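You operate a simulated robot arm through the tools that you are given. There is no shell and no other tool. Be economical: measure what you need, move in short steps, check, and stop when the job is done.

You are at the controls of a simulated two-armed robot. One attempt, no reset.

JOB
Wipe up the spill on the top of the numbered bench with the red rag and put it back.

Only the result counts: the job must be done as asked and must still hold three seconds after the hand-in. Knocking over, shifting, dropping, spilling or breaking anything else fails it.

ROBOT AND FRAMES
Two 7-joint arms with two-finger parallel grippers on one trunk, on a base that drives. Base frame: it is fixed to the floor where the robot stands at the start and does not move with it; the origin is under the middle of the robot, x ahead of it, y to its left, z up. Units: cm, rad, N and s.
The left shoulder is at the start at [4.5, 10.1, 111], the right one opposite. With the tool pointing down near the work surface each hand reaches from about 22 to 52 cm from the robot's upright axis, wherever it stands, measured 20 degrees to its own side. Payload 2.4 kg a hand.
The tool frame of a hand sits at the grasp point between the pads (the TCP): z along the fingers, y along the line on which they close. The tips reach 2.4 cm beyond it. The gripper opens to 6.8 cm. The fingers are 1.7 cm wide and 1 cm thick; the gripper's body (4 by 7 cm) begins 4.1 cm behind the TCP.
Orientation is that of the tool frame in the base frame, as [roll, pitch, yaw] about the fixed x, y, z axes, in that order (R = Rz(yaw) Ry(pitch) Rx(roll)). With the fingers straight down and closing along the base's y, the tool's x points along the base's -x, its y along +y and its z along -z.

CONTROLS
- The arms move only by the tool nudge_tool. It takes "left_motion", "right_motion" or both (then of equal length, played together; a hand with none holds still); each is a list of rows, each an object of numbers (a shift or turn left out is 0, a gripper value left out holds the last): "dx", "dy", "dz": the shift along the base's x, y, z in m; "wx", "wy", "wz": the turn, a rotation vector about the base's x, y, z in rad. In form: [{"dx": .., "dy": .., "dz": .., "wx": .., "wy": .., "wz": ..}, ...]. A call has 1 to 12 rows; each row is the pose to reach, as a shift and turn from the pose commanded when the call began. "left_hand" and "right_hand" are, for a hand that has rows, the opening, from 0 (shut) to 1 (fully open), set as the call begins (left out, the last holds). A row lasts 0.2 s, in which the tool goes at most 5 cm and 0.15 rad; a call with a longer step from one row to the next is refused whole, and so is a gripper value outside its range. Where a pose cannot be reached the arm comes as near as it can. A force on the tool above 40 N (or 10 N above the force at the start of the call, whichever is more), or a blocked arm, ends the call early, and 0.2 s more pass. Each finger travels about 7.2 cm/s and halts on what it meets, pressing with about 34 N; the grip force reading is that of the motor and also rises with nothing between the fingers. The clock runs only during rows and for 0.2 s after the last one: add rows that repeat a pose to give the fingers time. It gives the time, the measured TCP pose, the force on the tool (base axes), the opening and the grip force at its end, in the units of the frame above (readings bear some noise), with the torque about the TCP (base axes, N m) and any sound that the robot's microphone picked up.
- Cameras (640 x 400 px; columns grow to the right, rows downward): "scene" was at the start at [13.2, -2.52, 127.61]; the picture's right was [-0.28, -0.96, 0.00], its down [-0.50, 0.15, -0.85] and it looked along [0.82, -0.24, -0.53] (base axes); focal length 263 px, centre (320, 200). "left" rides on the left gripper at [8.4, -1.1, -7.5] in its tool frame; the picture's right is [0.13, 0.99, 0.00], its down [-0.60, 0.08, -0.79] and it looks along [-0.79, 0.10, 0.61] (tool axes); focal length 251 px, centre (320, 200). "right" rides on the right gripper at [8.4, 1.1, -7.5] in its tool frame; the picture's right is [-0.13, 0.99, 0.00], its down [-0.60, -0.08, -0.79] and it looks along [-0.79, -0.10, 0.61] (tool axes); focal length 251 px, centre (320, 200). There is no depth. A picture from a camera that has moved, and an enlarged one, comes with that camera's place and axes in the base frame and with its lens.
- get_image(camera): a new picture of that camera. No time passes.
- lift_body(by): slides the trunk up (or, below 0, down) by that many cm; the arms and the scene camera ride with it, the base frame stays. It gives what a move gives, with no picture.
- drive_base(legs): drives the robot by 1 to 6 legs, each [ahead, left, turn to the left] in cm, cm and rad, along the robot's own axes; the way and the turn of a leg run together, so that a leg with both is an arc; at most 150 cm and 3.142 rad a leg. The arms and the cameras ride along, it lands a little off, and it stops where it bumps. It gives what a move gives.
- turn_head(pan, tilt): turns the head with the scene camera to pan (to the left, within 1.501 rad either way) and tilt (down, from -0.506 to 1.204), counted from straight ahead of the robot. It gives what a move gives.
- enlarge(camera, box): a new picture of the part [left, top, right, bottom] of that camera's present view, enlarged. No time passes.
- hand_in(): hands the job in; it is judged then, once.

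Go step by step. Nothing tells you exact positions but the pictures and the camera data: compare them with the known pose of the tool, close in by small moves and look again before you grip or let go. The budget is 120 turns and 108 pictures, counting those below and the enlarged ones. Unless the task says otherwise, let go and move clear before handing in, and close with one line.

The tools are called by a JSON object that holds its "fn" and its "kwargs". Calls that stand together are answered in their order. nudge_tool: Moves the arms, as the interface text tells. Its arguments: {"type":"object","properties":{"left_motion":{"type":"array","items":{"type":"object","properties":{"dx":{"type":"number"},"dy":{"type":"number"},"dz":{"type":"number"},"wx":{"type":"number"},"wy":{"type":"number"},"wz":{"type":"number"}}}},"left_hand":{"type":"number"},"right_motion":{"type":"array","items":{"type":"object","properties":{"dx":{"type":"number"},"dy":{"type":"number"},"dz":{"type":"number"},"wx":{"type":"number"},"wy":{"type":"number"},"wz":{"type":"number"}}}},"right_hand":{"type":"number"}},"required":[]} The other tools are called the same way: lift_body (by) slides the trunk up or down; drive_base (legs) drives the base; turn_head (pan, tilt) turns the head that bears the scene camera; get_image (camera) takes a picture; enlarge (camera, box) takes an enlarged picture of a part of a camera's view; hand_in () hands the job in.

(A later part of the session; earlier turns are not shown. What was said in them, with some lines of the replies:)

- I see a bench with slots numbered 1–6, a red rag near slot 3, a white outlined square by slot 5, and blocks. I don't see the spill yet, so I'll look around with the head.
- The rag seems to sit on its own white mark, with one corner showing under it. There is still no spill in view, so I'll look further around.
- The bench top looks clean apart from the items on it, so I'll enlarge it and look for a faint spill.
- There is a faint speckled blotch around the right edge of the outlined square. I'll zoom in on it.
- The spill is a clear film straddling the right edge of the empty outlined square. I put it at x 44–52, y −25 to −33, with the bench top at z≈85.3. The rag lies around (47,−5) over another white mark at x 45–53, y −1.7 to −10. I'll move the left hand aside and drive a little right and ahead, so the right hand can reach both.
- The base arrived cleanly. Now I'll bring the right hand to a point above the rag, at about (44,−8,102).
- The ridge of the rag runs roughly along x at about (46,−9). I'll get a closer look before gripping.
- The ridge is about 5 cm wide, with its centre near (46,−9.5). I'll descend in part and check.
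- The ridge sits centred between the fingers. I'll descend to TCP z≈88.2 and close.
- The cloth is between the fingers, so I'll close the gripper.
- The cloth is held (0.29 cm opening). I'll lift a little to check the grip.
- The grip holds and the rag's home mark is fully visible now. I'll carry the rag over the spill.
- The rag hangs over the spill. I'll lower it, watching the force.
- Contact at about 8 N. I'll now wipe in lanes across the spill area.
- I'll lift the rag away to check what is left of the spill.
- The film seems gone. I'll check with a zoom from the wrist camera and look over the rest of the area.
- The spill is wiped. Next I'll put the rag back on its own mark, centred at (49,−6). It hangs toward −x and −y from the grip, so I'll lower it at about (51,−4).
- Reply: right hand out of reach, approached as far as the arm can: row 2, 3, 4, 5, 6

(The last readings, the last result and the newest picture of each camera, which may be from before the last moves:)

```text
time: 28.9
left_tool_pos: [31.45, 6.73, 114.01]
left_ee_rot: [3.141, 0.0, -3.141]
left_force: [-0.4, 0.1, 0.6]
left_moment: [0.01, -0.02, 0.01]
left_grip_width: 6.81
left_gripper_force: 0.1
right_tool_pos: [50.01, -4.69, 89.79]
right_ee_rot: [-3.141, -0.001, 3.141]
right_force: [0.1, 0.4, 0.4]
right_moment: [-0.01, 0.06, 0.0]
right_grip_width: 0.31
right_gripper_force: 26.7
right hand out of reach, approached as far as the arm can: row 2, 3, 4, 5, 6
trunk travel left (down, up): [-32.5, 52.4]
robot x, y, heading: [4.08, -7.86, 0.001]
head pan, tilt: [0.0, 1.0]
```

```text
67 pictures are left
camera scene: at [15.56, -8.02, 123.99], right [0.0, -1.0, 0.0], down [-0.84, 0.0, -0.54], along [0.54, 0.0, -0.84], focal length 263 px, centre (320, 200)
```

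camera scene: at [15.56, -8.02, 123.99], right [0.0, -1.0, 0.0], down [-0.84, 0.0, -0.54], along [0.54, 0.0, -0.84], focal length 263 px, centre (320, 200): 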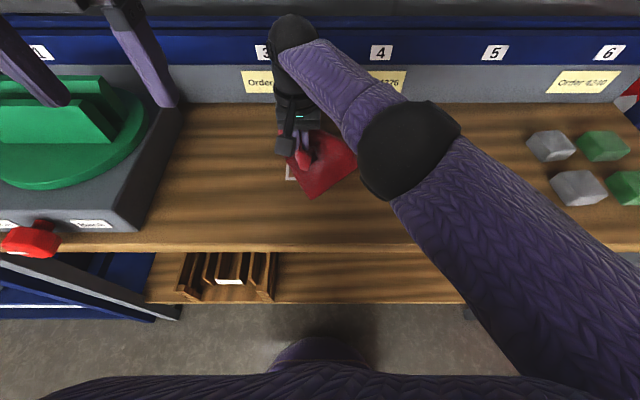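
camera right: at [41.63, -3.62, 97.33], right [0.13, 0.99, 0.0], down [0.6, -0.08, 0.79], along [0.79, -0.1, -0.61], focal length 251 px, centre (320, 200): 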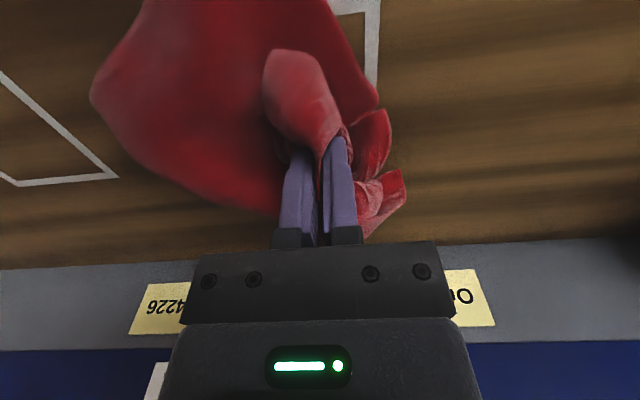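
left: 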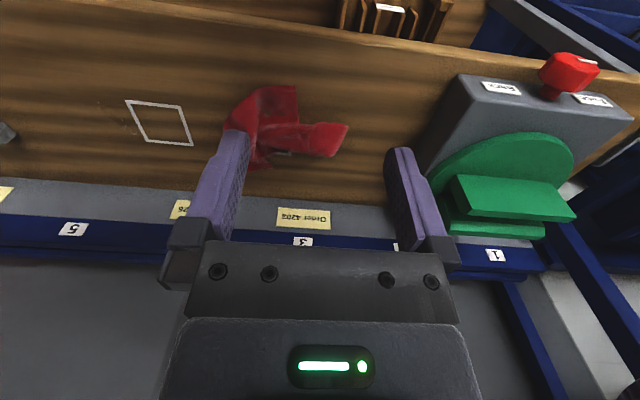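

The rag now lies over the mark but slightly to its right. I'll shift it about 2.5 cm left while lowering.

{"fn": "nudge_tool", "kwargs": {"right_motion": [{"dx": -0.015, "dy": 0.012}, {"dx": -0.015, "dy": 0.025}, {"dx": -0.015, "dy": 0.03, "dz": -0.01}, {"dx": -0.015, "dy": 0.03, "dz": -0.01}]}}

{"fn": "get_image", "kwargs": {"camera": "right"}}

{"fn": "enlarge", "kwargs": {"camera": "scene", "box": [220, 75, 412, 195]}}

```text
time: 29.9
left_tool_pos: [31.54, 6.6, 114.01]
left_ee_rot: [3.141, 0.0, 3.141]
left_force: [-0.3, -0.3, 0.1]
left_moment: [0.05, 0.0, 0.0]
left_grip_width: 6.8
left_gripper_force: 0.1
right_tool_pos: [48.52, -1.67, 88.75]
right_ee_rot: [-3.141, 0.002, 3.141]
right_force: [-0.7, -0.1, 0.1]
right_moment: [-0.03, 0.01, 0.02]
right_grip_width: 0.3
right_gripper_force: 27.4
trunk travel left (down, up): [-32.5, 52.4]
robot x, y, heading: [3.91, -8.09, 0.001]
head pan, tilt: [0.0, 1.0]
```

```text
66 pictures are left
camera right: at [40.15, -0.63, 96.38], right [0.13, 0.99, 0.0], down [0.6, -0.08, 0.79], along [0.79, -0.1, -0.61], focal length 251 px, centre (320, 200)
```

right: 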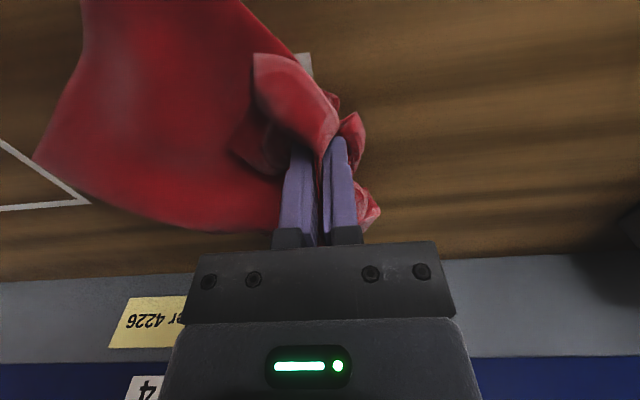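

```text
3.33 times, centred on (316, 135) of scene
camera zoom: at [15.56, -8.01, 123.99], right [0.0, -1.0, 0.0], down [-0.84, 0.0, -0.54], along [0.54, 0.0, -0.84], focal length 876 px, centre (333, 417)
```

zoom: 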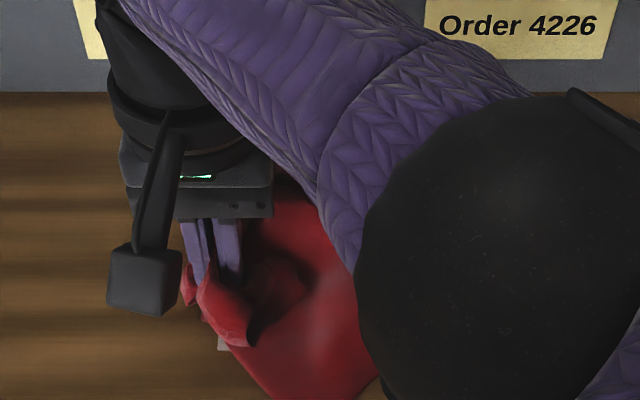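

The rag covers about x 43–53, y −1 to −11, which is centred on its mark. I'll release it and lift clear.

{"fn": "nudge_tool", "kwargs": {"right_motion": [{}, {}, {}, {}, {}], "right_hand": 0.5}}

{"fn": "nudge_tool", "kwargs": {"right_motion": [{"dz": 0.02}, {"dz": 0.04}, {"dz": 0.07}, {"dz": 0.11}, {"dz": 0.14}, {"dz": 0.14}]}}

{"fn": "get_image", "kwargs": {"camera": "right"}}

{"fn": "get_image", "kwargs": {"camera": "scene"}}

```text
time: 31.1
left_tool_pos: [31.47, 6.71, 114.0]
left_ee_rot: [-3.14, 0.0, 3.14]
left_force: [-0.8, -0.5, 0.3]
left_moment: [-0.01, 0.01, 0.01]
left_grip_width: 6.81
left_gripper_force: 0.1
right_tool_pos: [48.65, -1.65, 88.92]
right_ee_rot: [-3.141, 0.0, -3.14]
right_force: [0.5, -0.8, 0.5]
right_moment: [0.02, 0.0, -0.02]
right_grip_width: 3.41
right_gripper_force: 0.0
trunk travel left (down, up): [-32.5, 52.4]
robot x, y, heading: [3.76, -7.94, 0.006]
head pan, tilt: [0.0, 1.0]
```

```text
time: 32.5
left_tool_pos: [31.54, 6.58, 113.89]
left_ee_rot: [-3.141, 0.001, -3.141]
left_force: [0.3, -0.7, -0.2]
left_moment: [0.0, 0.01, 0.0]
left_grip_width: 6.81
left_gripper_force: 0.0
right_tool_pos: [48.1, -1.55, 102.77]
right_ee_rot: [-3.141, 0.0, -3.141]
right_force: [-0.5, -0.5, 0.1]
right_moment: [0.02, -0.02, 0.02]
right_grip_width: 3.41
right_gripper_force: 0.0
right hand out of reach, approached as far as the arm can: row 4, 5, 6
trunk travel left (down, up): [-32.5, 52.4]
robot x, y, heading: [4.26, -8.3, -0.0]
head pan, tilt: [0.0, 1.0]
```

```text
64 pictures are left
camera right: at [39.68, -0.61, 110.21], right [0.13, 0.99, 0.0], down [0.6, -0.08, 0.79], along [0.79, -0.1, -0.61], focal length 251 px, centre (320, 200)
```

right: 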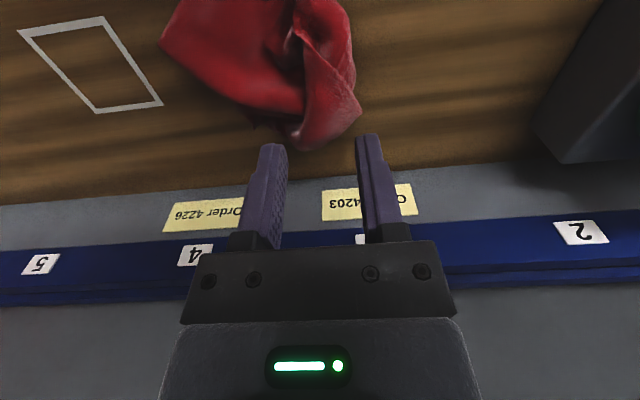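

```text
63 pictures are left
camera scene: at [15.56, -8.01, 123.99], right [0.0, -1.0, 0.0], down [-0.84, 0.0, -0.54], along [0.54, 0.0, -0.84], focal length 263 px, centre (320, 200)
```

scene: 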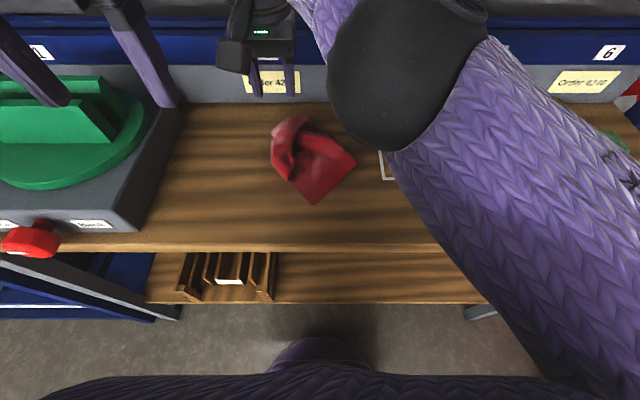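

The rag lies centred on its mark. I'll pull the hand back and inspect the whole bench once more.

{"fn": "nudge_tool", "kwargs": {"right_motion": [{"dx": -0.03, "dy": -0.03, "dz": 0.14}, {"dx": -0.06, "dy": -0.06, "dz": 0.15}, {"dx": -0.09, "dy": -0.09, "dz": 0.17}, {"dx": -0.12, "dy": -0.12, "dz": 0.19}, {"dx": -0.15, "dy": -0.15, "dz": 0.2}, {"dx": -0.18, "dy": -0.18, "dz": 0.21}, {"dx": -0.21, "dy": -0.21, "dz": 0.21}, {"dx": -0.22, "dy": -0.25, "dz": 0.21}, {"dx": -0.22, "dy": -0.28, "dz": 0.21}, {"dx": -0.22, "dy": -0.28, "dz": 0.21}]}}

{"fn": "turn_head", "kwargs": {"pan": 0, "tilt": 0.9}}

{"fn": "get_image", "kwargs": {"camera": "scene"}}

{"fn": "enlarge", "kwargs": {"camera": "scene", "box": [350, 110, 510, 210]}}

{"fn": "get_image", "kwargs": {"camera": "right"}}

```text
refused: row 1 steps farther than a row can; nothing moved
```

```text
time: 33.1
left_tool_pos: [31.53, 6.68, 114.02]
left_ee_rot: [-3.14, 0.002, 3.141]
left_force: [1.3, 0.2, 0.3]
left_moment: [-0.02, -0.02, 0.0]
left_grip_width: 6.83
left_gripper_force: 0.1
right_tool_pos: [48.14, -1.72, 102.69]
right_ee_rot: [-3.141, 0.001, -3.141]
right_force: [0.2, -0.2, 0.5]
right_moment: [-0.02, 0.0, 0.02]
right_grip_width: 3.41
right_gripper_force: 0.0
trunk travel left (down, up): [-32.5, 52.4]
robot x, y, heading: [3.76, -7.68, -0.001]
head pan, tilt: [0.0, 0.901]
```

```text
62 pictures are left
camera scene: at [16.15, -8.02, 124.71], right [0.0, -1.0, 0.0], down [-0.78, 0.0, -0.62], along [0.62, 0.0, -0.78], focal length 263 px, centre (320, 200)
```

scene: 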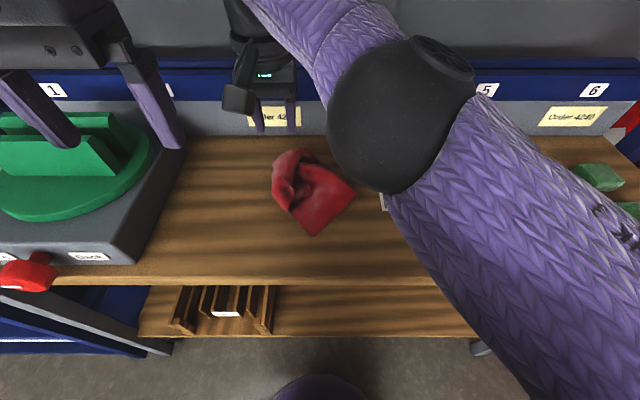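

```text
4.00 times, centred on (430, 160) of scene
camera zoom: at [16.15, -8.02, 124.71], right [0.0, -1.0, 0.0], down [-0.78, 0.0, -0.62], along [0.62, 0.0, -0.78], focal length 1052 px, centre (-120, 360)
```

zoom: 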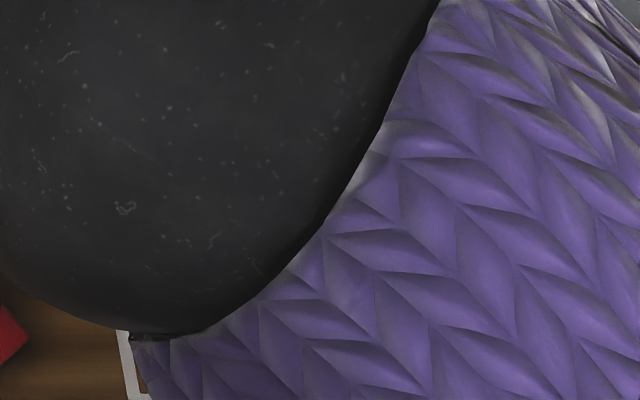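

```text
60 pictures are left
camera right: at [39.68, -0.61, 110.17], right [0.13, 0.99, 0.0], down [0.6, -0.08, 0.79], along [0.79, -0.1, -0.61], focal length 251 px, centre (320, 200)
```

right: 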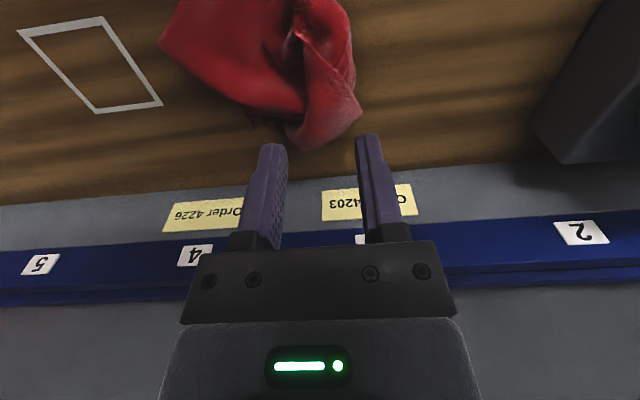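

The retreat was refused because I measured the first step wrongly. I'll repeat it from the present pose.

{"fn": "nudge_tool", "kwargs": {"right_motion": [{"dx": -0.03, "dy": -0.03}, {"dx": -0.06, "dy": -0.06, "dz": 0.01}, {"dx": -0.09, "dy": -0.09, "dz": 0.03}, {"dx": -0.12, "dy": -0.12, "dz": 0.05}, {"dx": -0.15, "dy": -0.15, "dz": 0.06}, {"dx": -0.18, "dy": -0.18, "dz": 0.07}, {"dx": -0.2, "dy": -0.22, "dz": 0.07}, {"dx": -0.2, "dy": -0.26, "dz": 0.07}, {"dx": -0.2, "dy": -0.28, "dz": 0.07}, {"dx": -0.2, "dy": -0.28, "dz": 0.07}]}}

{"fn": "get_image", "kwargs": {"camera": "scene"}}

{"fn": "enlarge", "kwargs": {"camera": "scene", "box": [350, 130, 510, 230]}}

{"fn": "enlarge", "kwargs": {"camera": "right", "box": [240, 90, 400, 190]}}

```text
time: 35.3
left_tool_pos: [31.63, 6.73, 114.03]
left_ee_rot: [-3.141, 0.001, 3.142]
left_force: [-0.1, -0.1, -1.0]
left_moment: [0.0, 0.0, -0.01]
left_grip_width: 6.8
left_gripper_force: 0.1
right_tool_pos: [28.06, -30.02, 109.64]
right_ee_rot: [-3.14, 0.002, -3.141]
right_force: [0.7, 0.5, 0.0]
right_moment: [0.01, -0.01, -0.04]
right_grip_width: 3.41
right_gripper_force: 0.1
trunk travel left (down, up): [-32.5, 52.4]
robot x, y, heading: [3.75, -8.15, 0.002]
head pan, tilt: [0.0, 0.901]
```

```text
59 pictures are left
camera scene: at [16.14, -8.03, 124.71], right [0.0, -1.0, 0.0], down [-0.78, 0.0, -0.62], along [0.62, 0.0, -0.78], focal length 263 px, centre (320, 200)
```

scene: 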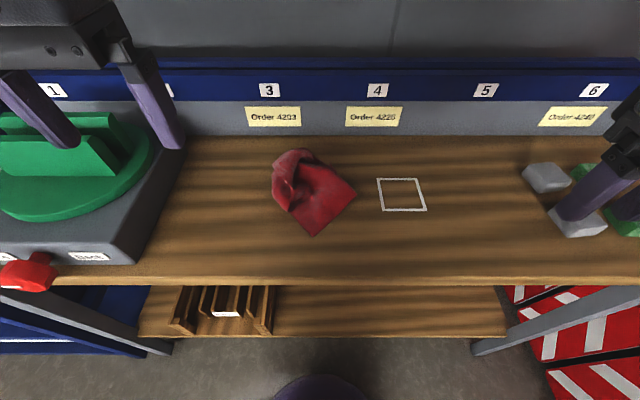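

```text
4.00 times, centred on (430, 180) of scene
camera zoom: at [16.14, -8.03, 124.71], right [0.0, -1.0, 0.0], down [-0.78, 0.0, -0.62], along [0.62, 0.0, -0.78], focal length 1052 px, centre (-120, 280)
```

zoom: 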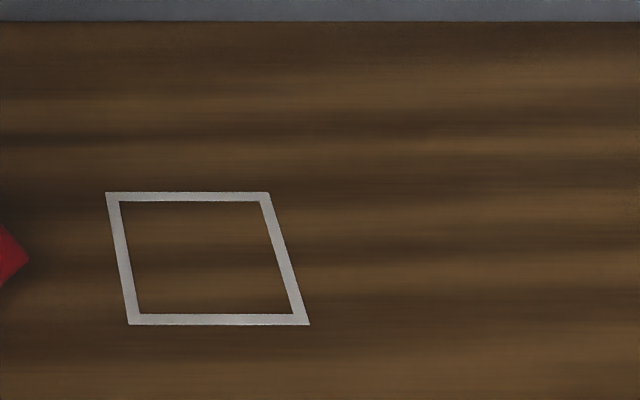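

```text
4.00 times, centred on (320, 140) of right
camera zoom: at [19.72, -28.93, 117.05], right [0.13, 0.99, 0.0], down [0.6, -0.08, 0.79], along [0.79, -0.1, -0.61], focal length 1006 px, centre (320, 440)
```

zoom: 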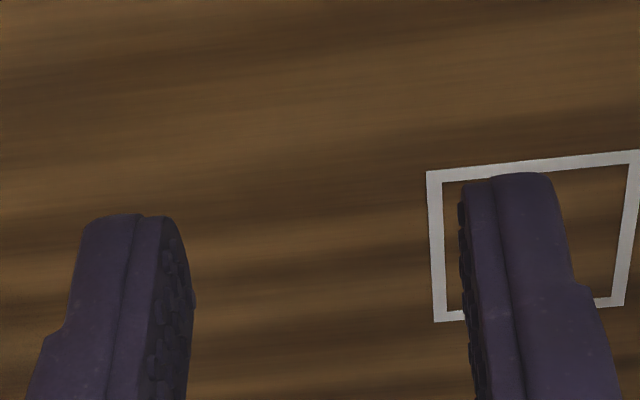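

The spill area is clean and the rag covers its mark. One last check for any other wet spot on the bench.

{"fn": "enlarge", "kwargs": {"camera": "scene", "box": [140, 130, 364, 270]}}

{"fn": "enlarge", "kwargs": {"camera": "scene", "box": [416, 130, 640, 270]}}

```text
2.86 times, centred on (252, 200) of scene
camera zoom: at [16.14, -8.03, 124.71], right [0.0, -1.0, 0.0], down [-0.78, 0.0, -0.62], along [0.62, 0.0, -0.78], focal length 751 px, centre (514, 200)
```

zoom: 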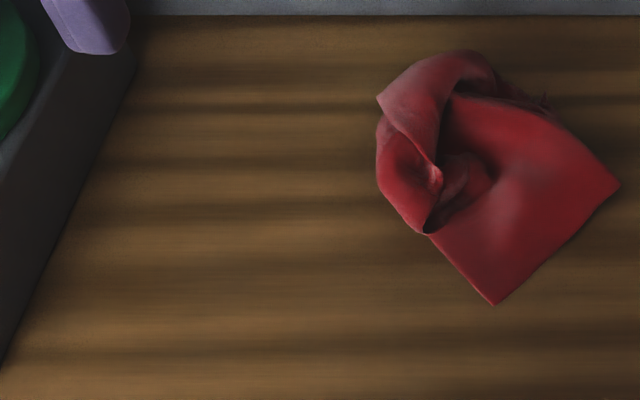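

```text
2.86 times, centred on (528, 200) of scene
camera zoom: at [16.14, -8.03, 124.71], right [0.0, -1.0, 0.0], down [-0.78, 0.0, -0.62], along [0.62, 0.0, -0.78], focal length 751 px, centre (-274, 200)
```

zoom: 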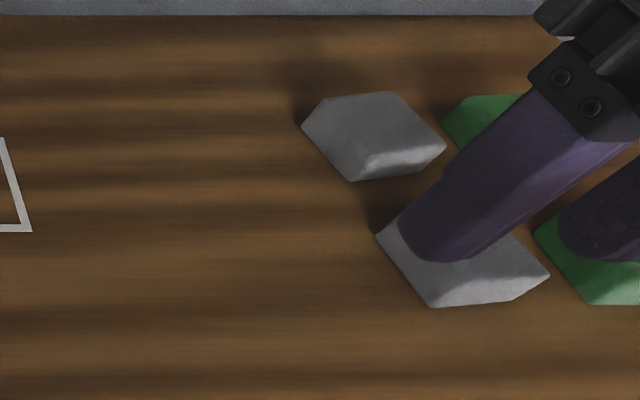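

The bench is clean and everything else is where it was, so I'm handing in.

{"fn": "hand_in", "kwargs": {}}

```text
The job is handed in.
```

I wiped up the spill on the numbered bench with the red rag and put the rag back on its mark. The last pictures showed no film left, and nothing else appeared to have moved.
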